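You operate a simulated robot arm through the tools that you are given. There is no shell and no other tool.

The job below is to be done with a simulated two-armed robot. You get a single attempt, and the scene is never put back.

## Task
Hold the sludge tub on the grey mat steady with one hand and put the black guide bush from the top of the fixture bench in it with the other.

It is judged by the outcome, as a careful person would: the job done as asked, and still so three seconds after it is handed in. It fails if anything else is knocked over, pushed out of place, dropped, spilled or broken.

## Robot
Two 7-joint arms with two-finger parallel grippers on one trunk, on a base that drives. Base frame: it is fixed to the floor where the robot stands at the start and does not move with it; the origin is under the middle of the robot, x ahead of it, y to its left, z up. Lengths are in mm, angles in rad, forces in N, time in s.
The left shoulder is at the start at [50, 187, 1060], the right one opposite. With the tool pointing down near the work surface each hand reaches from about 100 to 660 mm from the robot's upright axis, wherever it stands, measured 20 degrees to its own side. Places, roughly: guide bush [-2000, -1250, 1000]; sludge tub [-1500, -2500, 1000]. Payload 3.43 kg a hand.
Tool frame (each hand has its own): the origin (TCP) lies between the finger pads and is the grasp point; the fingertips stand 30 mm ahead of it; z points along the fingers, y is the line along which they close. Largest opening 94 mm; finger width 28, thickness 10; the body of the gripper, 50 by 96 mm, starts 55 mm behind the TCP.
Orientation is told as [roll, pitch, yaw] about the base's x, y, z axes, in that order, counted from this pose: with the fingers straight down and closing along the base's y, the tool's x points along the base's -x, its y along +y and its z along -z.

## Interface
- The arms move only by the tool servo_tool. It takes "left_series", "right_series" or both (then of equal length, played together; a hand with none holds still); each is a list of rows, each an object (a shift or turn left out is 0, a gripper value left out holds the last) with "dp": the shift along the base's x, y, z in units of 20 mm (1.0 is 20 mm), a list of three; "rotation": the turn, a rotation vector about the base's x, y, z in units of 8 degrees (1.0 is 8 degrees), a list of three; "hand": the closure in counts, from 0 (fully open) to 255 (shut). In form: [{"dp": [tx, ty, tz], "rotation": [rx, ry, rz], "hand": hand}, ...]. A call has 1 to 20 rows; each row shifts and turns the commanded pose from where the row before left it. A call with a number of a shift or a turn outside -1 to 1 is refused whole. Rows are played at 5 a second. More than 50 mm and 0.15 rad between two rows, or a gripper value outside its range, and nothing of the call is played. A pose out of reach is approached as far as the arm can. The call stops where the force on the tool passes 40 N (or 10 N more than at its start, if that is more) or the arm is blocked; 0.2 s more then pass. The fingers move at their own pace (about 153 mm/s each) and stop on an object; they squeeze with about 43 N. The grip force told is the motor's: it shows also when the fingers shut on nothing. Time passes only in rows, and 0.2 s behind the last, so rows that do not move let the fingers close. It gives the time, the measured TCP pose, the force on the tool (base axes), the opening and the grip force at its end, in the units of the frame above (readings bear some noise), with the torque about the TCP (base axes, N m) and any sound that the robot's microphone picked up.
- Cameras (640 x 400 px; columns grow to the right, rows downward): "scene" is now at [149.5, -13.8, 1243.2]; the picture's right is [-0.13, -0.99, 0.00], its down [-0.34, 0.04, -0.94] and it looks along [0.93, -0.12, -0.34] (base axes); focal length 214 px, centre (320, 200). "left" rides on the left gripper at [76, -14, -102] in its tool frame; the picture's right is [0.18, 0.98, 0.00], its down [-0.75, 0.14, -0.64] and it looks along [-0.63, 0.12, 0.77] (tool axes); focal length 243 px, centre (320, 200). "right" rides on the right gripper at [76, 14, -102] in its tool frame; the picture's right is [-0.18, 0.98, 0.00], its down [-0.75, -0.14, -0.64] and it looks along [-0.63, -0.12, 0.77] (tool axes); focal length 243 px, centre (320, 200). There is no depth. A picture from a camera that has moved, and an enlarged one, comes with that camera's place and axes in the base frame and with its lens.
- get_image(camera): a new picture of that camera. The clock stands still meanwhile.
- lift_body(by): slides the trunk up (or, below 0, down) by that many mm; the arms and the scene camera ride with it, the base frame stays. It gives what a move gives, with no picture.
- base_move(legs): drives the robot by 1 to 6 legs, each [ahead, left, turn to the left] in mm, mm and rad, along the robot's own axes; the way and the turn of a leg run together, so that a leg with both is an arc; at most 1500 mm and 3.142 rad a leg. The arms and the cameras ride along, it lands a little off, and it stops where it bumps. It gives what a move gives.
- head_to(pan, tilt): turns the head with the scene camera to pan (to the left, within 1.396 rad either way) and tilt (down, from -0.506 to 1.204), counted from straight ahead of the robot. It gives what a move gives.
- close_up(camera, box): a new picture of the part [left, top, right, bottom] of that camera's present view, enlarged. The clock stands still meanwhile.
- hand_in(): hands the job in; it is judged then, once.

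Nothing tells you exact positions but the pictures and the camera data. Unless the task says otherwise, let go and move clear before handing in.

The tools are called after "Request:" as name(argument=value, ...) on one line, values as JSON. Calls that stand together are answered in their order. servo_tool: Moves the arms, as the interface text tells. Its arguments: {"type":"object","properties":{"left_series":{"type":"array"},"right_series":{"type":"array"}},"required":[]} The other tools are called the same way: lift_body (by) slides the trunk up or down; base_move (legs) drives the base; head_to (pan, tilt) turns the head that bears the scene camera; get_image (camera) takes a picture; close_up (camera, box) takes an enlarged picture of a part of a camera's view; hand_in () hands the job in.

At the start:

```text
time_s: 0.0
left_position: [360.1, 183.5, 1147.2]
left_ee_rot: [-0.002, 0.0, -0.001]
left_wrist_force: [-0.3, 0.2, -0.2]
left_torque: [0.03, -0.01, 0.02]
left_width: 94.1
left_grip_force: 0.0
right_position: [300.6, -160.2, 1173.5]
right_ee_rot: [0.002, 0.0, 0.001]
right_wrist_force: [0.0, -0.5, -0.1]
right_torque: [-0.02, 0.0, 0.05]
right_width: 93.9
right_grip_force: 0.0
trunk travel left (down, up): [-275.0, 157.0]
robot x, y, heading: [1.6, 1.8, -0.002]
head pan, tilt: [-0.133, 0.347]
```

scene: 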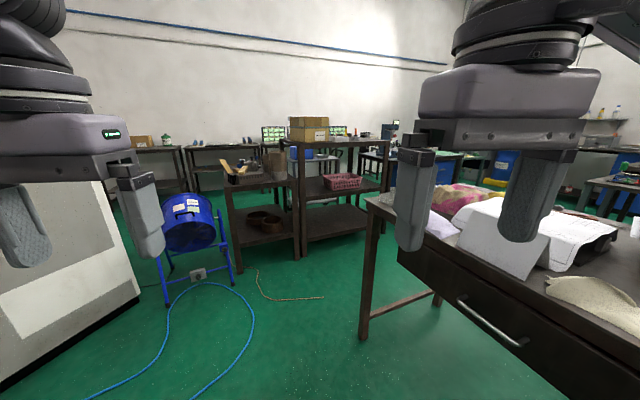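
right: 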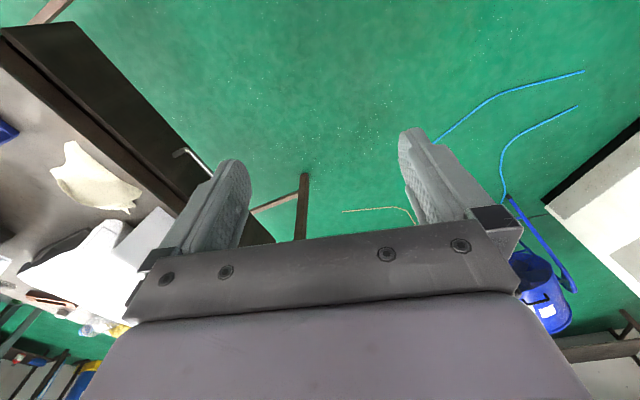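
left: 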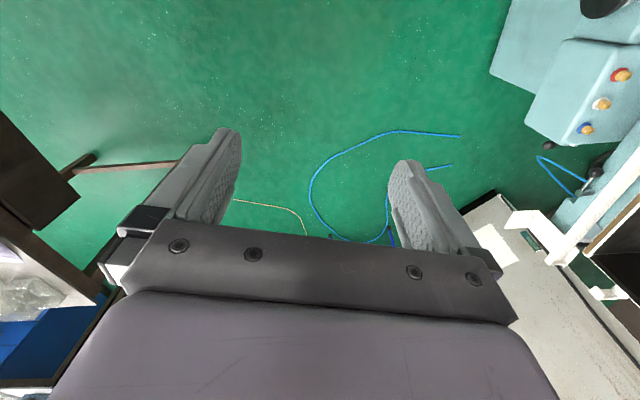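

I see the workshop ahead of me; the bush and tub are behind and to the right of the robot. I'll look around with the head before driving anywhere.

Request:
head_to(pan=-1.396, tilt=0.35)

Request:
get_image(camera="scene")

Request:
head_to(pan=1.396, tilt=0.35)

Request:
get_image(camera="scene")

```text
time_s: 1.4
left_position: [359.5, 184.1, 1146.7]
left_ee_rot: [0.001, 0.0, 0.002]
left_wrist_force: [-0.2, -0.4, 0.1]
left_torque: [0.01, -0.01, 0.01]
left_width: 94.0
left_grip_force: 0.1
right_position: [301.1, -160.4, 1172.3]
right_ee_rot: [0.002, 0.001, 0.002]
right_wrist_force: [0.6, 0.0, 0.7]
right_torque: [0.0, 0.04, -0.02]
right_width: 94.1
right_grip_force: 0.0
trunk travel left (down, up): [-275.0, 157.0]
robot x, y, heading: [1.4, -1.2, -0.005]
head pan, tilt: [-1.396, 0.351]
```

```text
taken
camera scene: at [73.4, -93.2, 1242.8], right [-0.98, -0.17, 0.0], down [-0.06, 0.34, -0.94], along [0.16, -0.92, -0.34], focal length 214 px, centre (320, 200)
```

scene: 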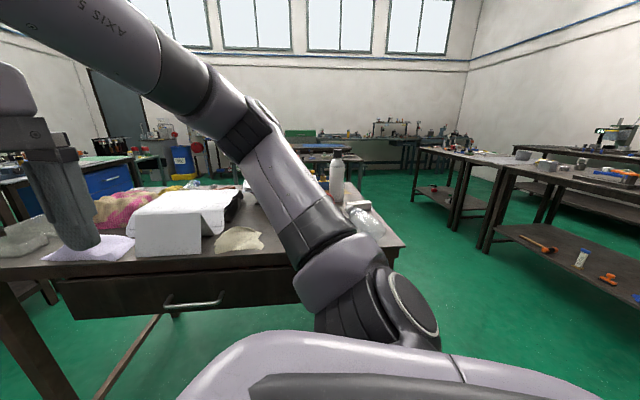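

```text
time_s: 3.9
left_position: [359.5, 183.4, 1146.7]
left_ee_rot: [0.0, -0.001, 0.001]
left_wrist_force: [-0.4, 0.8, 0.2]
left_torque: [0.02, 0.0, -0.05]
left_width: 93.8
left_grip_force: 0.0
right_position: [301.4, -160.6, 1174.0]
right_ee_rot: [0.001, 0.0, -0.001]
right_wrist_force: [-0.6, -0.5, -0.2]
right_torque: [0.0, 0.0, -0.03]
right_width: 94.0
right_grip_force: 0.0
trunk travel left (down, up): [-275.0, 157.0]
robot x, y, heading: [-3.0, 1.8, -0.002]
head pan, tilt: [1.396, 0.351]
```

```text
taken
camera scene: at [73.4, 90.2, 1242.8], right [0.98, -0.17, 0.0], down [-0.06, -0.34, -0.94], along [0.16, 0.92, -0.34], focal length 214 px, centre (320, 200)
```

scene: 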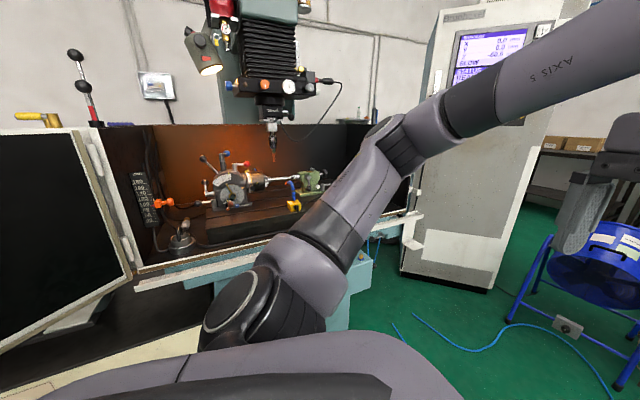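

A table is on my right (front edge about 0.7 m off), a CNC machine on my left, and benches behind to the right. I'll turn right in place a quarter turn and look toward the back.

Request:
base_move(legs=[[0, 0, -1.57]])

Request:
head_to(pan=-1.0, tilt=0.35)

Request:
get_image(camera="scene")

Request:
head_to(pan=0.0, tilt=0.35)

Request:
get_image(camera="scene")

```text
time_s: 8.2
left_position: [168.1, -367.3, 1147.1]
left_ee_rot: [0.0, 0.0, -1.61]
left_wrist_force: [0.2, -0.1, -0.1]
left_torque: [0.04, 0.0, 0.0]
left_width: 93.8
left_grip_force: 0.0
right_position: [-173.0, -293.3, 1173.2]
right_ee_rot: [0.001, 0.001, -1.613]
right_wrist_force: [-0.8, -0.5, -0.6]
right_torque: [-0.02, 0.01, 0.02]
right_width: 94.0
right_grip_force: 0.1
trunk travel left (down, up): [-275.0, 157.0]
robot x, y, heading: [-0.6, -2.0, -1.617]
head pan, tilt: [1.396, 0.351]
```

```text
time_s: 10.4
left_position: [168.3, -367.3, 1146.2]
left_ee_rot: [-0.002, -0.001, -1.612]
left_wrist_force: [-0.6, 0.4, 0.6]
left_torque: [0.02, -0.01, 0.0]
left_width: 94.0
left_grip_force: 0.1
right_position: [-173.3, -294.7, 1173.2]
right_ee_rot: [0.001, 0.001, -1.612]
right_wrist_force: [-0.4, -0.5, 0.3]
right_torque: [0.0, -0.02, 0.0]
right_width: 94.1
right_grip_force: 0.2
trunk travel left (down, up): [-275.0, 157.0]
robot x, y, heading: [0.1, -2.9, -1.61]
head pan, tilt: [-1.0, 0.351]
```

```text
taken
camera scene: at [-84.0, -106.9, 1242.8], right [-0.51, 0.86, 0.0], down [0.3, 0.17, -0.94], along [-0.81, -0.47, -0.34], focal length 214 px, centre (320, 200)
```

scene: 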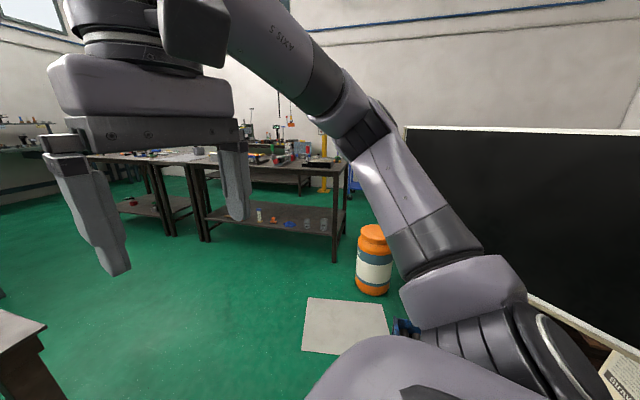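

```text
time_s: 11.7
left_position: [168.4, -366.5, 1146.9]
left_ee_rot: [-0.001, 0.0, -1.609]
left_wrist_force: [0.5, 0.9, 0.7]
left_torque: [0.02, -0.02, -0.01]
left_width: 93.9
left_grip_force: 0.0
right_position: [-173.1, -294.3, 1173.2]
right_ee_rot: [0.001, 0.0, -1.614]
right_wrist_force: [0.4, 0.3, -0.6]
right_torque: [0.02, 0.01, -0.01]
right_width: 93.9
right_grip_force: 0.1
trunk travel left (down, up): [-275.0, 157.0]
robot x, y, heading: [2.2, 2.0, -1.613]
head pan, tilt: [0.0, 0.351]
```

```text
taken
camera scene: at [-7.5, -152.9, 1242.8], right [-1.0, 0.04, 0.0], down [0.01, 0.34, -0.94], along [-0.04, -0.94, -0.34], focal length 214 px, centre (320, 200)
```

scene: 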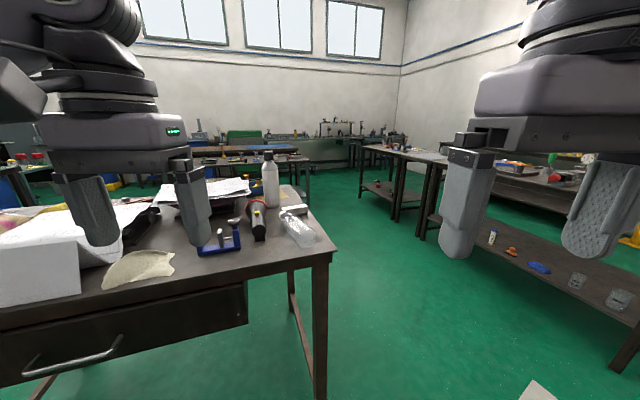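

The bench with a shelf (fixture bench) lies toward -x, and a second bench beyond it holds probably the tub. I'll turn further to face -x and look again.

Request:
base_move(legs=[[0, 0, -1.2]])

Request:
head_to(pan=0.0, tilt=0.25)

Request:
get_image(camera="scene")

Request:
close_up(camera="scene", box=[160, 100, 480, 300])

```text
time_s: 15.1
left_position: [-286.4, -286.6, 1147.1]
left_ee_rot: [0.0, -0.001, -2.827]
left_wrist_force: [0.2, 0.8, -0.3]
left_torque: [0.01, 0.03, -0.02]
left_width: 94.2
left_grip_force: 0.1
right_position: [-335.0, 60.0, 1172.7]
right_ee_rot: [0.002, 0.0, -2.829]
right_wrist_force: [0.6, -0.7, -0.6]
right_torque: [0.0, 0.0, 0.01]
right_width: 94.1
right_grip_force: 0.0
trunk travel left (down, up): [-275.0, 157.0]
robot x, y, heading: [1.0, -0.6, -2.832]
head pan, tilt: [0.0, 0.351]
```

```text
time_s: 15.8
left_position: [-285.2, -286.1, 1148.3]
left_ee_rot: [-0.003, 0.0, -2.826]
left_wrist_force: [-1.4, 0.2, 0.5]
left_torque: [-0.02, -0.01, -0.01]
left_width: 94.0
left_grip_force: 0.1
right_position: [-335.9, 60.3, 1171.8]
right_ee_rot: [0.002, 0.0, -2.827]
right_wrist_force: [0.3, -0.1, 1.1]
right_torque: [0.03, 0.02, -0.02]
right_width: 94.1
right_grip_force: 0.0
trunk travel left (down, up): [-275.0, 157.0]
robot x, y, heading: [-1.1, -1.1, -2.831]
head pan, tilt: [0.0, 0.25]
```

```text
taken
camera scene: at [-145.6, -48.3, 1252.2], right [-0.31, 0.95, 0.0], down [0.24, 0.08, -0.97], along [-0.92, -0.3, -0.25], focal length 214 px, centre (320, 200)
```

scene: 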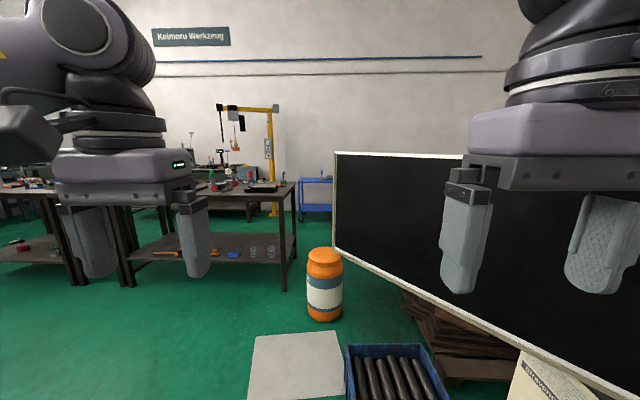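

```text
2.00 times, centred on (320, 200) of scene
camera zoom: at [-145.6, -48.3, 1252.2], right [-0.31, 0.95, 0.0], down [0.24, 0.08, -0.97], along [-0.92, -0.3, -0.25], focal length 429 px, centre (320, 200)
```

zoom: 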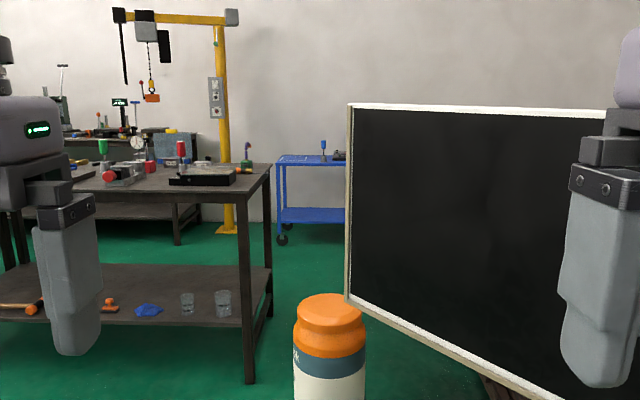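

The fixture bench's near edge is about x=-1600, its top about z=880, with y from -860 to maybe -1600. A floor plate, crate and orange jar lie to its right, and the table corner is near (-65,-710). I'll drive between the plate and the table to about (-500,-1200), then look.

Request:
base_move(legs=[[507, 205, 0], [336, 785, 0], [0, 0, -0.31]])

Request:
head_to(pan=0.0, tilt=0.3)

Request:
get_image(camera="scene")

Request:
close_up(camera="scene", box=[160, 100, 480, 300])

Request:
head_to(pan=0.9, tilt=0.3)

Request:
get_image(camera="scene")

```text
time_s: 26.9
left_position: [-867.1, -1396.5, 1146.6]
left_ee_rot: [-0.001, 0.0, 3.136]
left_wrist_force: [-0.4, 0.1, 1.1]
left_torque: [0.03, 0.05, -0.01]
left_width: 93.9
left_grip_force: 0.0
right_position: [-806.6, -1052.8, 1173.1]
right_ee_rot: [0.002, -0.001, 3.135]
right_wrist_force: [0.5, 1.0, -0.5]
right_torque: [-0.01, -0.01, -0.04]
right_width: 94.1
right_grip_force: 0.0
trunk travel left (down, up): [-275.0, 157.0]
robot x, y, heading: [-507.9, -1212.6, 3.136]
head pan, tilt: [0.0, 0.25]
```

```text
time_s: 27.5
left_position: [-866.4, -1396.6, 1147.7]
left_ee_rot: [-0.001, 0.001, 3.136]
left_wrist_force: [0.3, 0.2, 0.2]
left_torque: [0.0, 0.01, -0.01]
left_width: 94.0
left_grip_force: 0.1
right_position: [-806.1, -1053.6, 1173.1]
right_ee_rot: [0.002, 0.001, 3.135]
right_wrist_force: [0.4, -0.4, -0.8]
right_torque: [-0.01, -0.02, -0.02]
right_width: 93.9
right_grip_force: 0.1
trunk travel left (down, up): [-275.0, 157.0]
robot x, y, heading: [-504.8, -1218.1, 3.138]
head pan, tilt: [0.0, 0.3]
```

```text
taken
camera scene: at [-659.0, -1215.7, 1247.6], right [0.01, 1.0, 0.0], down [0.3, 0.0, -0.96], along [-0.96, 0.01, -0.3], focal length 214 px, centre (320, 200)
```

scene: 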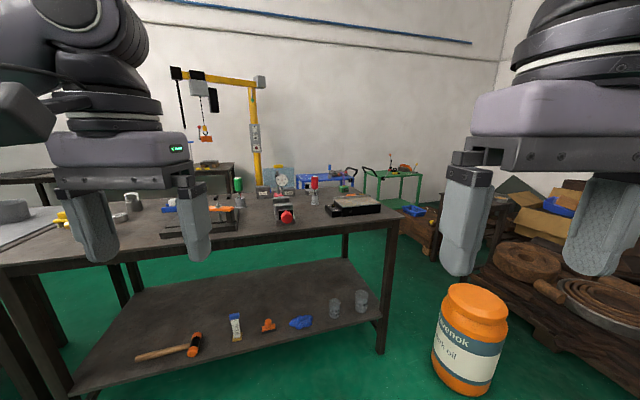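

```text
2.00 times, centred on (320, 200) of scene
camera zoom: at [-659.0, -1215.7, 1247.6], right [0.01, 1.0, 0.0], down [0.3, 0.0, -0.96], along [-0.96, 0.01, -0.3], focal length 429 px, centre (320, 200)
```

zoom: 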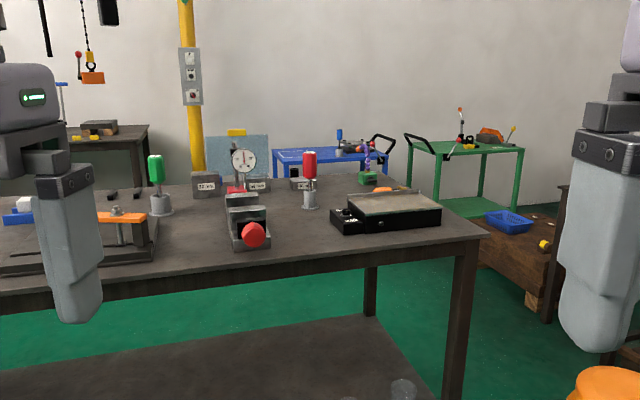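

```text
time_s: 28.7
left_position: [-866.1, -1396.1, 1146.5]
left_ee_rot: [-0.003, -0.001, 3.137]
left_wrist_force: [0.4, 0.2, 0.8]
left_torque: [-0.01, -0.02, -0.01]
left_width: 93.8
left_grip_force: 0.0
right_position: [-806.4, -1053.2, 1172.8]
right_ee_rot: [0.004, 0.001, 3.135]
right_wrist_force: [0.4, -0.5, -0.3]
right_torque: [-0.01, -0.02, -0.01]
right_width: 94.2
right_grip_force: 0.1
trunk travel left (down, up): [-275.0, 157.0]
robot x, y, heading: [-507.3, -1214.5, 3.134]
head pan, tilt: [0.901, 0.3]
```

```text
taken
camera scene: at [-624.1, -1289.0, 1247.5], right [-0.78, 0.63, 0.0], down [0.19, 0.23, -0.96], along [-0.6, -0.74, -0.3], focal length 214 px, centre (320, 200)
```

scene: 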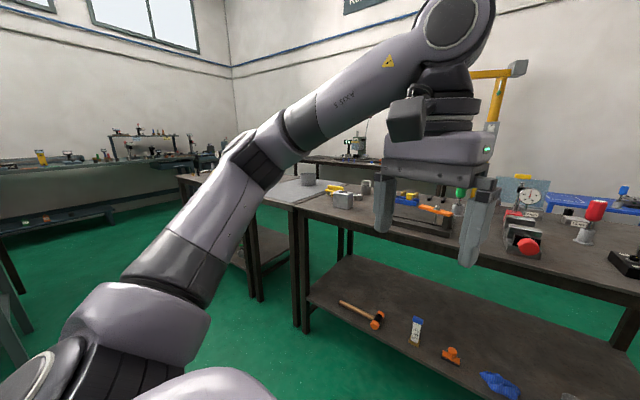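

The fixture bench spans y≈-900 to -1700 with several items on it; the second bench beyond has a grey mat and a grey tub. I'll zoom in to find the black bush.

Request:
head_to(pan=0.0, tilt=0.3)

Request:
close_up(camera="scene", box=[240, 160, 400, 260])

Request:
close_up(camera="scene", box=[200, 160, 300, 222])

Request:
close_up(camera="scene", box=[270, 160, 370, 222])

Request:
head_to(pan=0.9, tilt=0.3)

Request:
close_up(camera="scene", box=[240, 140, 400, 240])

```text
time_s: 29.9
left_position: [-866.6, -1395.7, 1146.6]
left_ee_rot: [-0.003, 0.0, 3.136]
left_wrist_force: [-0.6, -0.6, -0.2]
left_torque: [-0.01, -0.01, 0.0]
left_width: 93.9
left_grip_force: 0.0
right_position: [-806.3, -1052.3, 1172.9]
right_ee_rot: [0.001, -0.001, 3.135]
right_wrist_force: [0.7, -0.6, -0.4]
right_torque: [0.01, 0.0, 0.01]
right_width: 94.1
right_grip_force: 0.1
trunk travel left (down, up): [-275.0, 157.0]
robot x, y, heading: [-506.4, -1216.2, 3.136]
head pan, tilt: [0.0, 0.3]
```

```text
4.00 times, centred on (320, 210) of scene
camera zoom: at [-659.0, -1215.7, 1247.5], right [0.01, 1.0, 0.0], down [0.3, 0.0, -0.96], along [-0.96, 0.01, -0.3], focal length 858 px, centre (320, 160)
```

zoom: 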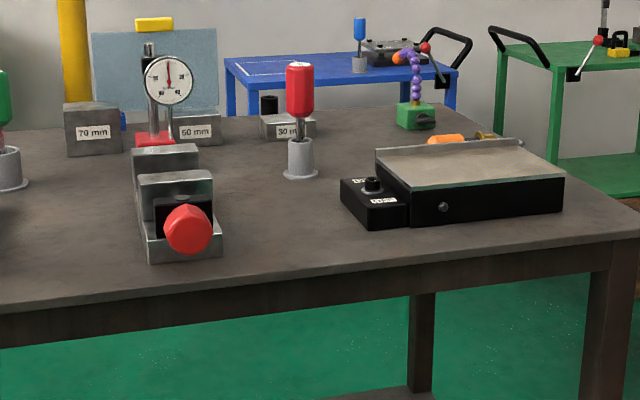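

```text
6.40 times, centred on (250, 191) of scene
camera zoom: at [-659.0, -1215.7, 1247.5], right [0.01, 1.0, 0.0], down [0.3, 0.0, -0.96], along [-0.96, 0.01, -0.3], focal length 1373 px, centre (768, 258)
```

zoom: 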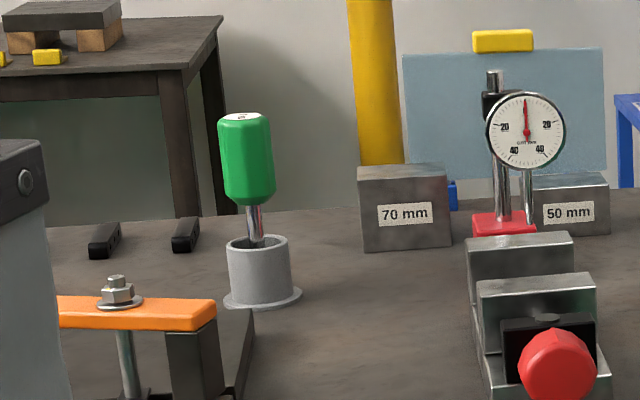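

```text
6.40 times, centred on (320, 191) of scene
camera zoom: at [-659.0, -1215.7, 1247.5], right [0.01, 1.0, 0.0], down [0.3, 0.0, -0.96], along [-0.96, 0.01, -0.3], focal length 1373 px, centre (320, 258)
```

zoom: 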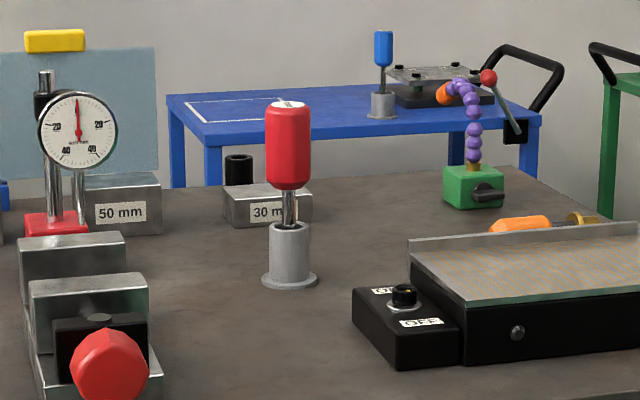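

```text
time_s: 31.1
left_position: [-866.8, -1397.9, 1145.8]
left_ee_rot: [-0.003, 0.002, 3.136]
left_wrist_force: [-0.2, -0.5, -0.2]
left_torque: [0.01, -0.02, -0.06]
left_width: 94.0
left_grip_force: 0.1
right_position: [-806.2, -1051.9, 1174.0]
right_ee_rot: [0.001, -0.001, 3.134]
right_wrist_force: [0.0, -0.6, -0.2]
right_torque: [0.01, 0.02, 0.01]
right_width: 94.1
right_grip_force: 0.0
trunk travel left (down, up): [-275.0, 157.0]
robot x, y, heading: [-503.0, -1212.2, 3.131]
head pan, tilt: [0.901, 0.3]
```

```text
4.00 times, centred on (320, 190) of scene
camera zoom: at [-624.1, -1289.0, 1247.5], right [-0.78, 0.63, 0.0], down [0.19, 0.23, -0.96], along [-0.6, -0.74, -0.3], focal length 858 px, centre (320, 240)
```

zoom: 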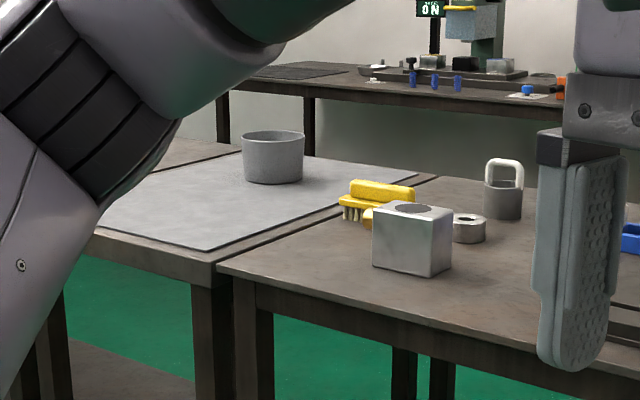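

The black bush is the dark hollow cylinder just behind the "30 mm" block, near the back edge of the fixture bench (about (-2006,-1284)); the grey tub is on the mat at about (-1524,-2535). The gap on the right by the orange jar is too narrow, so I'll see if I can go round the left to the back; I turn to face -y and look.

Request:
base_move(legs=[[0, 0, 1.57]])

Request:
head_to(pan=0.0, tilt=0.35)

Request:
get_image(camera="scene")

Request:
head_to(pan=-0.5, tilt=0.35)

Request:
get_image(camera="scene")

Request:
head_to(pan=0.0, tilt=1.2)

Request:
get_image(camera="scene")

```text
time_s: 35.4
left_position: [-320.4, -1573.3, 1146.4]
left_ee_rot: [-0.002, 0.0, -1.563]
left_wrist_force: [1.3, 0.0, 0.0]
left_torque: [-0.03, -0.01, -0.02]
left_width: 93.8
left_grip_force: 0.0
right_position: [-664.6, -1516.7, 1172.8]
right_ee_rot: [0.0, -0.001, -1.565]
right_wrist_force: [-0.4, 0.1, 0.0]
right_torque: [-0.02, 0.01, -0.01]
right_width: 94.1
right_grip_force: 0.1
trunk travel left (down, up): [-275.0, 157.0]
robot x, y, heading: [-503.3, -1212.8, -1.56]
head pan, tilt: [0.901, 0.3]
```

```text
time_s: 36.6
left_position: [-320.5, -1573.3, 1146.3]
left_ee_rot: [-0.003, 0.002, -1.563]
left_wrist_force: [0.1, 0.2, 0.1]
left_torque: [0.0, -0.03, 0.02]
left_width: 94.2
left_grip_force: 0.1
right_position: [-664.1, -1517.5, 1172.6]
right_ee_rot: [0.001, -0.001, -1.564]
right_wrist_force: [0.6, 0.5, -0.2]
right_torque: [-0.02, -0.01, 0.02]
right_width: 94.0
right_grip_force: 0.0
trunk travel left (down, up): [-275.0, 157.0]
robot x, y, heading: [-505.2, -1216.2, -1.562]
head pan, tilt: [0.0, 0.351]
```

```text
taken
camera scene: at [-506.2, -1368.1, 1242.8], right [-1.0, -0.01, 0.0], down [0.0, 0.34, -0.94], along [0.01, -0.94, -0.34], focal length 214 px, centre (320, 200)
```

scene: 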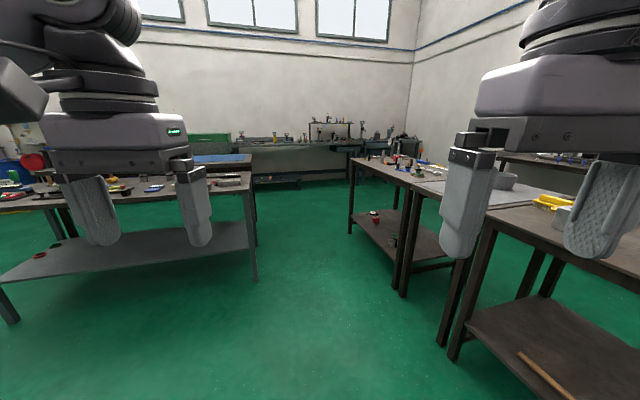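

```text
time_s: 37.5
left_position: [-320.1, -1573.2, 1145.6]
left_ee_rot: [-0.003, 0.0, -1.565]
left_wrist_force: [0.4, 0.4, -0.7]
left_torque: [-0.03, 0.02, 0.0]
left_width: 94.1
left_grip_force: 0.1
right_position: [-665.0, -1517.2, 1172.6]
right_ee_rot: [0.001, 0.0, -1.566]
right_wrist_force: [-1.0, 0.8, -0.2]
right_torque: [-0.01, 0.03, -0.01]
right_width: 94.3
right_grip_force: 0.1
trunk travel left (down, up): [-275.0, 157.0]
robot x, y, heading: [-505.5, -1215.5, -1.56]
head pan, tilt: [-0.499, 0.351]
```

```text
taken
camera scene: at [-550.8, -1357.1, 1242.8], right [-0.88, 0.47, 0.0], down [0.16, 0.3, -0.94], along [-0.44, -0.83, -0.34], focal length 214 px, centre (320, 200)
```

scene: 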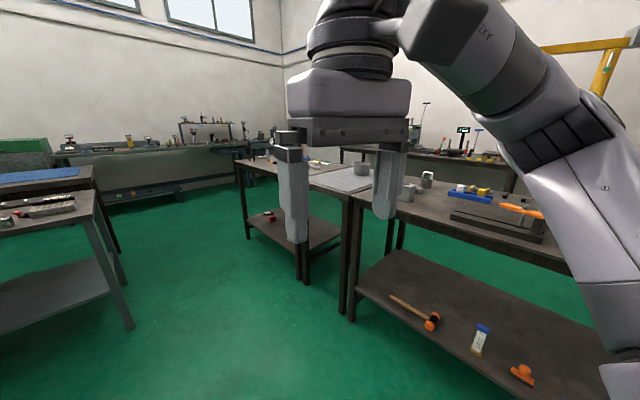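

```text
time_s: 38.7
left_position: [-320.0, -1573.7, 1147.0]
left_ee_rot: [-0.001, 0.0, -1.565]
left_wrist_force: [-0.4, 0.6, 0.1]
left_torque: [0.03, 0.0, 0.0]
left_width: 94.3
left_grip_force: 0.2
right_position: [-664.6, -1518.2, 1173.8]
right_ee_rot: [0.002, -0.001, -1.567]
right_wrist_force: [0.0, 0.0, -0.1]
right_torque: [0.01, -0.01, -0.04]
right_width: 94.0
right_grip_force: 0.0
trunk travel left (down, up): [-275.0, 157.0]
robot x, y, heading: [-511.3, -1216.9, -1.563]
head pan, tilt: [0.0, 1.201]
```

```text
taken
camera scene: at [-506.5, -1331.0, 1175.5], right [-1.0, -0.01, 0.0], down [-0.01, 0.93, -0.36], along [0.0, -0.36, -0.93], focal length 214 px, centre (320, 200)
```

scene: 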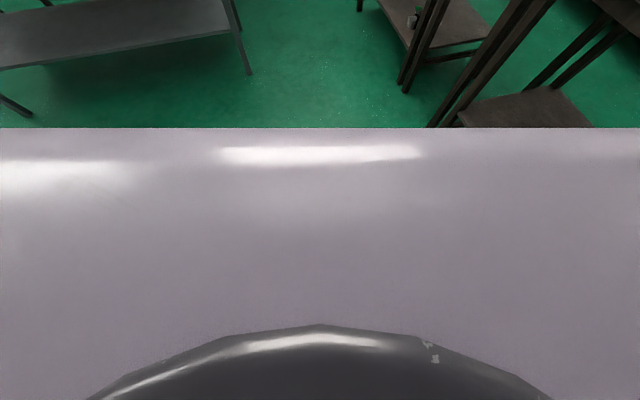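

There are three benches in a row (fixture, mat, and a third ending near (-842,-3667)), with open floor between them and the table on my left. I'll drive down the aisle to about (-400,-3000) and look for the way round the back.

Request:
base_move(legs=[[900, 45, 0], [885, 45, 0]])

Request:
head_to(pan=0.0, tilt=0.35)

Request:
get_image(camera="scene")

Request:
head_to(pan=-0.7, tilt=0.35)

Request:
get_image(camera="scene")

Request:
head_to(pan=-1.396, tilt=0.35)

Request:
get_image(camera="scene")

```text
time_s: 47.7
left_position: [-194.7, -3349.6, 1146.2]
left_ee_rot: [-0.003, 0.0, -1.547]
left_wrist_force: [-0.1, 0.4, -0.4]
left_torque: [-0.01, -0.01, 0.01]
left_width: 93.9
left_grip_force: 0.0
right_position: [-539.7, -3299.3, 1172.3]
right_ee_rot: [0.002, 0.0, -1.55]
right_wrist_force: [0.3, -0.1, -0.3]
right_torque: [0.0, 0.0, 0.0]
right_width: 94.1
right_grip_force: 0.0
trunk travel left (down, up): [-275.0, 157.0]
robot x, y, heading: [-386.6, -2994.6, -1.553]
head pan, tilt: [0.0, 1.201]
```

```text
time_s: 48.9
left_position: [-194.4, -3349.7, 1147.0]
left_ee_rot: [-0.002, 0.0, -1.549]
left_wrist_force: [-0.1, 0.0, 0.9]
left_torque: [-0.02, 0.0, -0.01]
left_width: 94.0
left_grip_force: 0.0
right_position: [-538.6, -3298.8, 1172.9]
right_ee_rot: [0.001, 0.0, -1.549]
right_wrist_force: [0.0, 0.2, 0.1]
right_torque: [0.03, 0.0, 0.0]
right_width: 93.7
right_grip_force: 0.1
trunk travel left (down, up): [-275.0, 157.0]
robot x, y, heading: [-384.9, -2996.0, -1.549]
head pan, tilt: [0.0, 0.351]
```

```text
taken
camera scene: at [-384.0, -3147.4, 1242.7], right [-1.0, -0.02, 0.0], down [-0.01, 0.34, -0.94], along [0.02, -0.94, -0.34], focal length 214 px, centre (320, 200)
```

scene: 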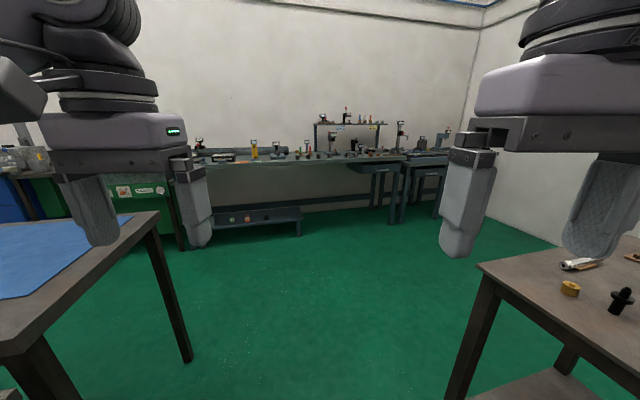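

```text
time_s: 49.9
left_position: [-193.9, -3349.9, 1146.9]
left_ee_rot: [-0.002, 0.0, -1.547]
left_wrist_force: [0.0, 0.2, -0.2]
left_torque: [-0.01, 0.01, 0.01]
left_width: 94.4
left_grip_force: 0.1
right_position: [-538.6, -3298.6, 1171.8]
right_ee_rot: [0.002, 0.002, -1.548]
right_wrist_force: [0.7, -1.2, -0.5]
right_torque: [0.0, 0.03, -0.03]
right_width: 94.0
right_grip_force: 0.0
trunk travel left (down, up): [-275.0, 157.0]
robot x, y, heading: [-385.1, -2996.8, -1.553]
head pan, tilt: [-0.7, 0.351]
```

```text
taken
camera scene: at [-444.4, -3126.9, 1242.8], right [-0.78, 0.63, 0.0], down [0.22, 0.27, -0.94], along [-0.59, -0.73, -0.34], focal length 214 px, centre (320, 200)
```

scene: 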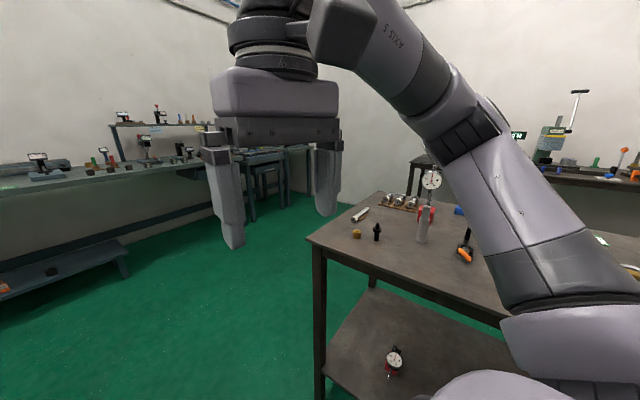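

```text
time_s: 51.0
left_position: [-195.5, -3349.8, 1146.6]
left_ee_rot: [-0.001, -0.001, -1.549]
left_wrist_force: [-0.7, -1.1, -0.6]
left_torque: [0.01, -0.02, 0.0]
left_width: 93.9
left_grip_force: 0.1
right_position: [-540.9, -3298.7, 1173.6]
right_ee_rot: [0.003, -0.001, -1.549]
right_wrist_force: [0.1, 1.2, 0.2]
right_torque: [0.01, 0.02, -0.02]
right_width: 94.1
right_grip_force: 0.1
trunk travel left (down, up): [-275.0, 157.0]
robot x, y, heading: [-389.4, -2995.5, -1.546]
head pan, tilt: [-1.396, 0.351]
```

```text
taken
camera scene: at [-477.3, -3072.6, 1242.8], right [-0.2, 0.98, 0.0], down [0.34, 0.07, -0.94], along [-0.92, -0.18, -0.34], focal length 214 px, centre (320, 200)
```

scene: 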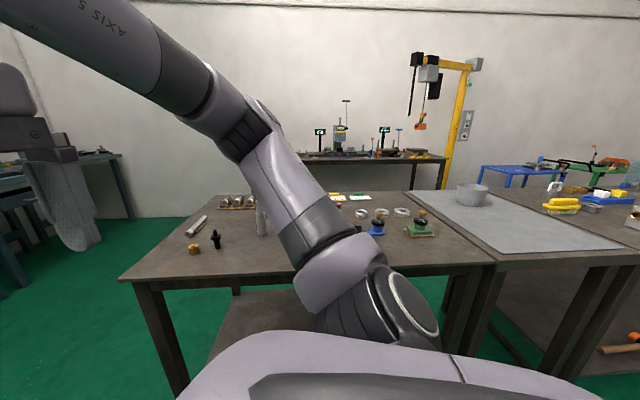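

The third bench's left end is around (-794,-3640) to (-1414,-3795), and there's about 1 m to the wall benches beyond. I'll drive past the end, turn to face -x, and look down the back.

Request:
base_move(legs=[[1160, -55, 0], [0, 0, -1.57]])

Request:
head_to(pan=0.0, tilt=0.35)

Request:
get_image(camera="scene")

Request:
head_to(pan=-0.6, tilt=0.35)

Request:
get_image(camera="scene")

```text
time_s: 60.7
left_position: [-770.2, -4339.0, 1147.5]
left_ee_rot: [-0.001, 0.0, -3.13]
left_wrist_force: [-0.3, -0.1, -1.0]
left_torque: [0.0, -0.01, -0.04]
left_width: 94.0
left_grip_force: 0.0
right_position: [-715.4, -3995.7, 1173.4]
right_ee_rot: [0.0, 0.001, -3.131]
right_wrist_force: [0.1, 0.9, 0.2]
right_torque: [0.01, 0.01, 0.02]
right_width: 94.1
right_grip_force: 0.1
trunk travel left (down, up): [-275.0, 157.0]
robot x, y, heading: [-411.4, -4152.2, -3.129]
head pan, tilt: [-1.396, 0.351]
```

```text
time_s: 62.3
left_position: [-769.8, -4339.0, 1147.5]
left_ee_rot: [-0.002, 0.0, -3.128]
left_wrist_force: [0.5, 0.2, 0.3]
left_torque: [-0.02, 0.0, -0.01]
left_width: 94.0
left_grip_force: 0.1
right_position: [-715.1, -3994.4, 1172.2]
right_ee_rot: [0.001, 0.002, -3.131]
right_wrist_force: [0.5, 0.7, 0.9]
right_torque: [0.01, 0.0, 0.01]
right_width: 94.1
right_grip_force: 0.0
trunk travel left (down, up): [-275.0, 157.0]
robot x, y, heading: [-413.1, -4149.6, -3.13]
head pan, tilt: [0.0, 0.351]
```

```text
taken
camera scene: at [-565.4, -4154.9, 1242.8], right [-0.01, 1.0, 0.0], down [0.34, 0.0, -0.94], along [-0.94, -0.01, -0.34], focal length 214 px, centre (320, 200)
```

scene: 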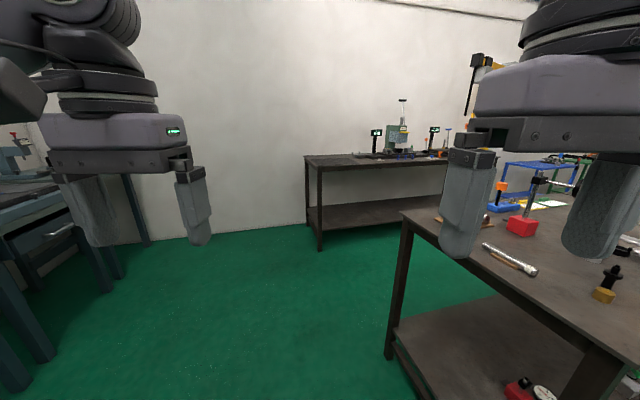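

```text
time_s: 63.3
left_position: [-769.6, -4340.1, 1147.3]
left_ee_rot: [-0.002, 0.0, -3.129]
left_wrist_force: [0.3, 0.3, 0.1]
left_torque: [-0.02, -0.01, -0.01]
left_width: 94.2
left_grip_force: 0.0
right_position: [-714.9, -3995.1, 1172.4]
right_ee_rot: [0.002, 0.0, -3.131]
right_wrist_force: [-0.9, -0.1, 0.5]
right_torque: [0.0, 0.0, 0.01]
right_width: 93.9
right_grip_force: 0.0
trunk travel left (down, up): [-275.0, 157.0]
robot x, y, heading: [-414.2, -4151.8, -3.133]
head pan, tilt: [-0.6, 0.351]
```

```text
taken
camera scene: at [-549.7, -4102.2, 1242.8], right [0.55, 0.83, 0.0], down [0.29, -0.19, -0.94], along [-0.78, 0.52, -0.34], focal length 214 px, centre (320, 200)
```

scene: 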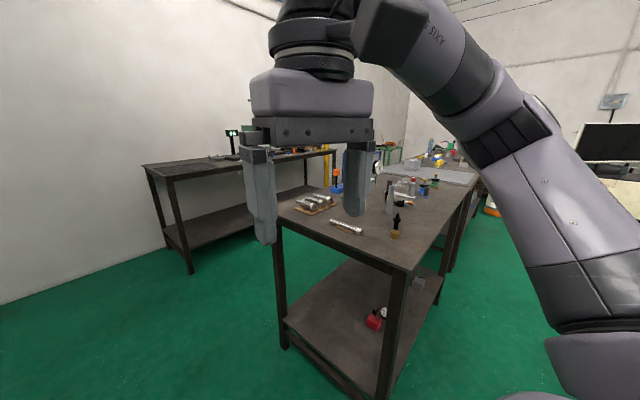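

The aisle behind the bench row is open: the third bench's back-left corner is at (-1400,-3790) and the back bench's near corner about (-2470,-4175). I'll drive round into the aisle mouth, turn up the aisle, and look.

Request:
base_move(legs=[[1088, 138, 0], [400, -80, 0], [0, 0, -1.36]])

Request:
head_to(pan=0.0, tilt=0.35)

Request:
get_image(camera="scene")

Request:
close_up(camera="scene", box=[200, 120, 440, 270])

```text
time_s: 74.3
left_position: [-2127.2, -3879.9, 1147.5]
left_ee_rot: [-0.002, 0.002, 1.77]
left_wrist_force: [1.0, 0.7, -0.3]
left_torque: [0.01, 0.0, 0.02]
left_width: 94.1
left_grip_force: 0.0
right_position: [-1777.5, -3869.4, 1173.6]
right_ee_rot: [0.001, 0.0, 1.768]
right_wrist_force: [-0.1, 0.2, 0.5]
right_torque: [0.0, -0.01, 0.02]
right_width: 93.8
right_grip_force: 0.2
trunk travel left (down, up): [-275.0, 157.0]
robot x, y, heading: [-1876.4, -4199.5, 1.765]
head pan, tilt: [-0.6, 0.351]
```

```text
time_s: 75.3
left_position: [-2127.2, -3880.2, 1147.3]
left_ee_rot: [-0.001, 0.001, 1.771]
left_wrist_force: [0.0, 0.5, -0.7]
left_torque: [-0.01, -0.03, -0.02]
left_width: 94.1
left_grip_force: 0.0
right_position: [-1779.2, -3868.3, 1173.0]
right_ee_rot: [0.002, 0.0, 1.769]
right_wrist_force: [0.3, 0.4, 0.8]
right_torque: [0.01, 0.02, 0.02]
right_width: 94.0
right_grip_force: 0.1
trunk travel left (down, up): [-275.0, 157.0]
robot x, y, heading: [-1877.3, -4197.9, 1.765]
head pan, tilt: [0.0, 0.351]
```

```text
taken
camera scene: at [-1907.5, -4049.3, 1242.8], right [0.98, 0.2, 0.0], down [0.07, -0.34, -0.94], along [-0.18, 0.92, -0.34], focal length 214 px, centre (320, 200)
```

scene: 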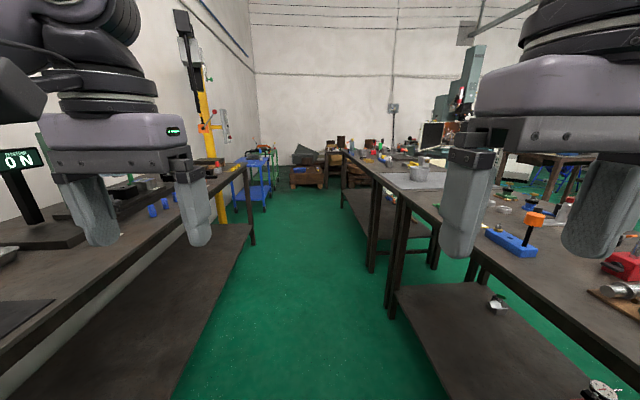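

```text
2.67 times, centred on (320, 195) of scene
camera zoom: at [-1907.5, -4049.3, 1242.8], right [0.98, 0.2, 0.0], down [0.07, -0.34, -0.94], along [-0.18, 0.92, -0.34], focal length 572 px, centre (320, 213)
```

zoom: 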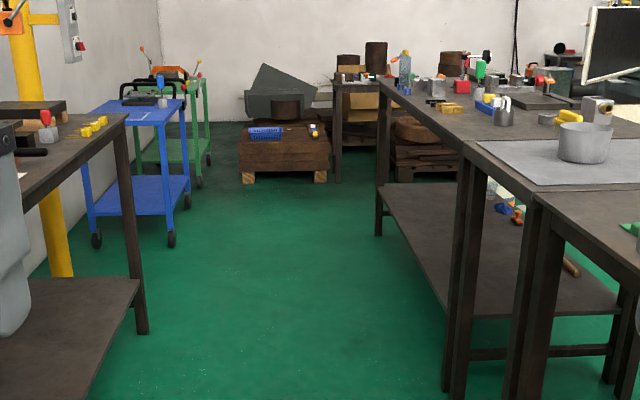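

The aisle is clear and about 1.1 m wide, with the tub bench to the right and the fixture bench further on. I'll drive up it roughly 2.7 m to stand behind the bush.

Request:
base_move(legs=[[0, 0, 0.076], [1400, 0, 0]])

Request:
get_image(camera="scene")

```text
time_s: 82.9
left_position: [-2544.9, -2502.6, 1148.0]
left_ee_rot: [-0.002, -0.001, 1.849]
left_wrist_force: [-0.1, -0.2, 0.0]
left_torque: [-0.02, -0.02, 0.01]
left_width: 94.0
left_grip_force: 0.0
right_position: [-2198.0, -2466.1, 1172.7]
right_ee_rot: [0.0, 0.0, 1.846]
right_wrist_force: [-0.4, -0.7, -0.6]
right_torque: [0.04, 0.01, 0.03]
right_width: 94.2
right_grip_force: 0.1
trunk travel left (down, up): [-275.0, 157.0]
robot x, y, heading: [-2268.4, -2800.1, 1.843]
head pan, tilt: [0.0, 0.351]
```

```text
taken
camera scene: at [-2313.0, -2654.5, 1242.8], right [0.96, 0.27, 0.0], down [0.09, -0.33, -0.94], along [-0.26, 0.9, -0.34], focal length 214 px, centre (320, 200)
```

scene: 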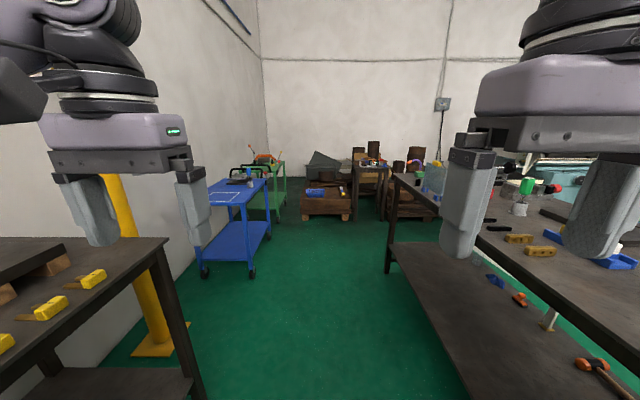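

I'm midway up the aisle, roughly abreast of the mat bench. I'll take a look at the tub from here before going on.

Request:
head_to(pan=-1.0, tilt=0.4)

Request:
get_image(camera="scene")

Request:
head_to(pan=-1.396, tilt=0.4)

Request:
get_image(camera="scene")

```text
time_s: 84.2
left_position: [-2545.4, -2501.4, 1146.9]
left_ee_rot: [-0.002, 0.0, 1.847]
left_wrist_force: [0.0, -0.9, -0.5]
left_torque: [-0.01, 0.0, 0.0]
left_width: 93.8
left_grip_force: 0.0
right_position: [-2198.9, -2465.3, 1173.8]
right_ee_rot: [0.002, 0.0, 1.845]
right_wrist_force: [-0.5, -0.5, 1.0]
right_torque: [-0.01, -0.02, 0.01]
right_width: 94.1
right_grip_force: 0.1
trunk travel left (down, up): [-275.0, 157.0]
robot x, y, heading: [-2269.0, -2798.0, 1.845]
head pan, tilt: [-1.0, 0.4]
```

```text
taken
camera scene: at [-2226.2, -2674.7, 1238.3], right [0.75, -0.66, 0.0], down [-0.26, -0.29, -0.92], along [0.61, 0.69, -0.39], focal length 214 px, centre (320, 200)
```

scene: 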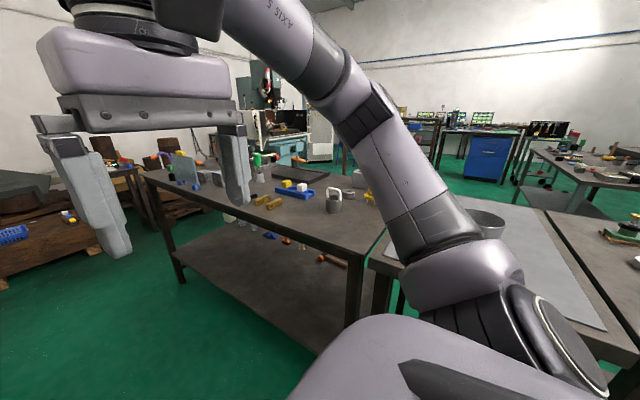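

```text
time_s: 85.1
left_position: [-2545.5, -2503.0, 1146.3]
left_ee_rot: [-0.002, 0.0, 1.848]
left_wrist_force: [0.5, -0.6, 0.0]
left_torque: [0.02, -0.01, 0.01]
left_width: 93.9
left_grip_force: 0.1
right_position: [-2198.2, -2465.3, 1174.1]
right_ee_rot: [0.001, 0.0, 1.846]
right_wrist_force: [0.5, -1.1, 0.6]
right_torque: [0.0, -0.03, 0.02]
right_width: 94.0
right_grip_force: 0.1
trunk travel left (down, up): [-275.0, 157.0]
robot x, y, heading: [-2267.3, -2801.6, 1.845]
head pan, tilt: [-1.396, 0.4]
```

```text
taken
camera scene: at [-2204.2, -2703.8, 1238.3], right [0.44, -0.9, 0.0], down [-0.35, -0.17, -0.92], along [0.83, 0.4, -0.39], focal length 214 px, centre (320, 200)
```

scene: 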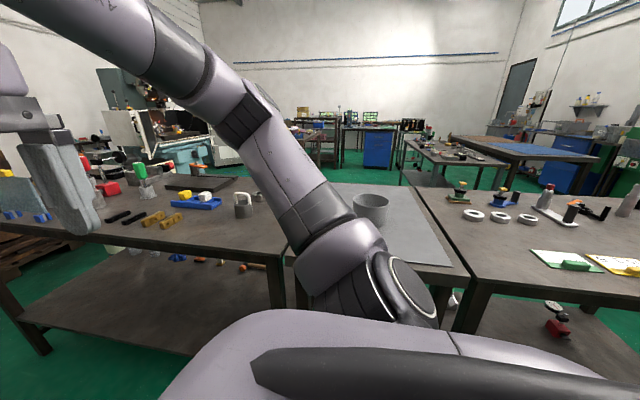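

The tub sits in the middle of the mat bench, reachable from this side. Now I continue up the aisle to stand behind the bush and turn to face the fixture bench.

Request:
base_move(legs=[[1340, 0, 0], [0, 0, -1.574]])

Request:
head_to(pan=0.0, tilt=0.6)

Request:
get_image(camera="scene")

Request:
close_up(camera="scene", box=[200, 120, 440, 270])

```text
time_s: 95.6
left_position: [-2293.4, -1235.1, 1146.5]
left_ee_rot: [-0.002, -0.001, 0.226]
left_wrist_force: [-0.3, -0.7, 0.1]
left_torque: [-0.01, -0.01, -0.03]
left_width: 94.0
left_grip_force: 0.0
right_position: [-2273.1, -1584.3, 1173.4]
right_ee_rot: [0.003, -0.002, 0.223]
right_wrist_force: [0.1, -0.6, 0.0]
right_torque: [0.01, -0.01, 0.0]
right_width: 94.1
right_grip_force: 0.0
trunk travel left (down, up): [-275.0, 157.0]
robot x, y, heading: [-2603.6, -1494.1, 0.226]
head pan, tilt: [-1.396, 0.4]
```

```text
time_s: 97.2
left_position: [-2293.8, -1236.4, 1146.5]
left_ee_rot: [-0.002, -0.001, 0.225]
left_wrist_force: [0.4, 0.9, 0.5]
left_torque: [0.0, -0.01, -0.03]
left_width: 94.1
left_grip_force: 0.0
right_position: [-2273.3, -1584.2, 1173.4]
right_ee_rot: [0.003, -0.001, 0.222]
right_wrist_force: [-0.2, -0.2, 0.0]
right_torque: [0.02, -0.01, -0.01]
right_width: 94.2
right_grip_force: 0.1
trunk travel left (down, up): [-275.0, 157.0]
robot x, y, heading: [-2602.2, -1495.5, 0.223]
head pan, tilt: [0.0, 0.6]
```

```text
taken
camera scene: at [-2460.6, -1463.3, 1220.0], right [0.22, -0.98, 0.0], down [-0.55, -0.12, -0.83], along [0.8, 0.18, -0.56], focal length 214 px, centre (320, 200)
```

scene: 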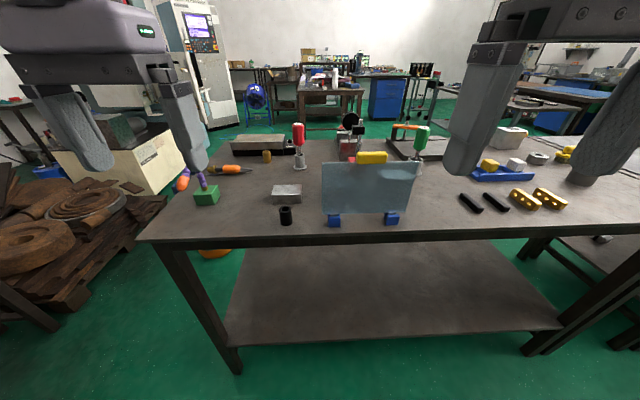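

```text
2.67 times, centred on (320, 195) of scene
camera zoom: at [-2460.6, -1463.3, 1220.0], right [0.22, -0.98, 0.0], down [-0.55, -0.12, -0.83], along [0.8, 0.18, -0.56], focal length 572 px, centre (320, 213)
```

zoom: 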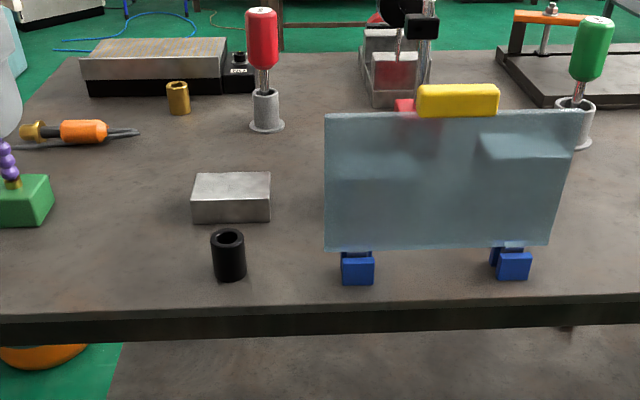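

The black guide bush stands near the back edge at about (-2077,-1291), top z≈913, with a steel block in front and a glass-like panel on its right; the bronze one is a different bush. I'll move the base slightly closer and to the right so the left hand can take it.

Request:
base_move(legs=[[100, -80, 0.04]])

Request:
get_image(camera="scene")

Request:
get_image(camera="left")

```text
time_s: 98.5
left_position: [-2188.1, -1276.9, 1147.7]
left_ee_rot: [-0.002, -0.001, 0.264]
left_wrist_force: [0.5, 0.4, 0.2]
left_torque: [-0.01, -0.01, -0.01]
left_width: 94.0
left_grip_force: 0.1
right_position: [-2153.8, -1624.0, 1172.4]
right_ee_rot: [0.002, 0.001, 0.262]
right_wrist_force: [0.0, 0.5, -0.3]
right_torque: [0.04, 0.04, 0.02]
right_width: 94.1
right_grip_force: 0.1
trunk travel left (down, up): [-275.0, 157.0]
robot x, y, heading: [-2487.4, -1543.6, 0.257]
head pan, tilt: [0.0, 0.6]
```

```text
taken
camera scene: at [-2345.6, -1510.0, 1220.0], right [0.26, -0.97, 0.0], down [-0.55, -0.15, -0.82], along [0.8, 0.21, -0.57], focal length 214 px, centre (320, 200)
```

scene: 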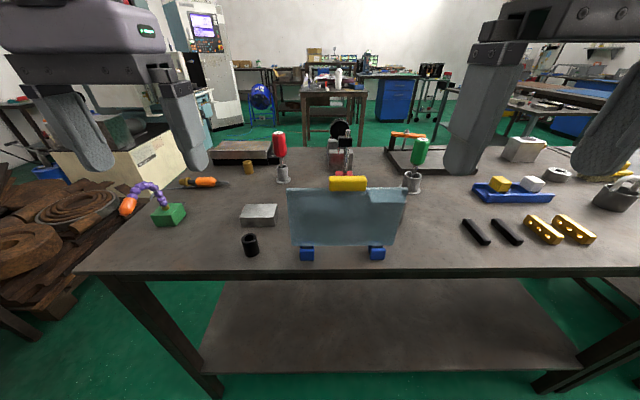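

```text
taken
camera left: at [-2256.7, -1310.5, 1247.6], right [-0.43, 0.9, 0.0], down [0.69, 0.33, 0.64], along [0.58, 0.28, -0.77], focal length 243 px, centre (320, 200)
```

left: 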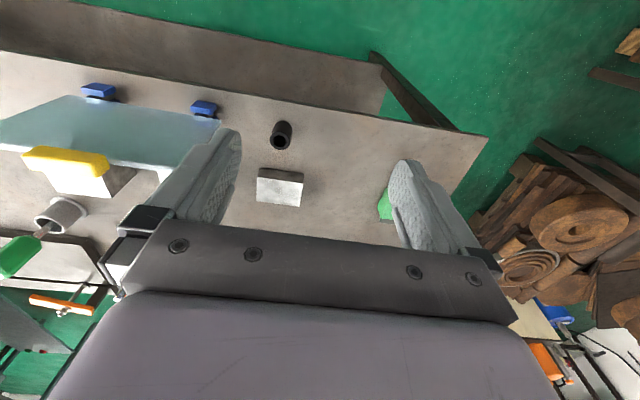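

The wrist camera sees the bush well. I'll enlarge it for a precise position fix.

Request:
close_up(camera="left", box=[230, 90, 350, 165])

Request:
close_up(camera="scene", box=[190, 200, 310, 275])

```text
5.33 times, centred on (290, 128) of left
camera zoom: at [-2256.7, -1310.5, 1247.6], right [-0.43, 0.9, 0.0], down [0.69, 0.33, 0.64], along [0.58, 0.28, -0.77], focal length 1294 px, centre (480, 587)
```

zoom: 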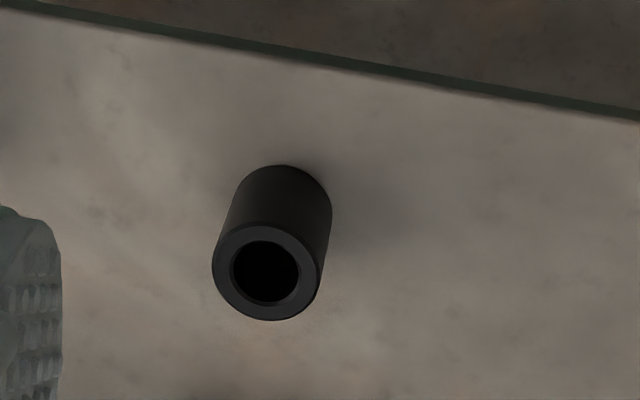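

```text
5.33 times, centred on (250, 238) of scene
camera zoom: at [-2345.6, -1510.0, 1220.0], right [0.26, -0.97, 0.0], down [-0.55, -0.15, -0.82], along [0.8, 0.21, -0.57], focal length 1144 px, centre (693, 0)
```

zoom: 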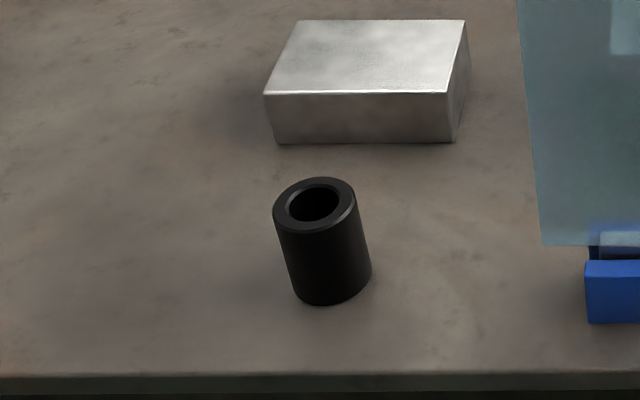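

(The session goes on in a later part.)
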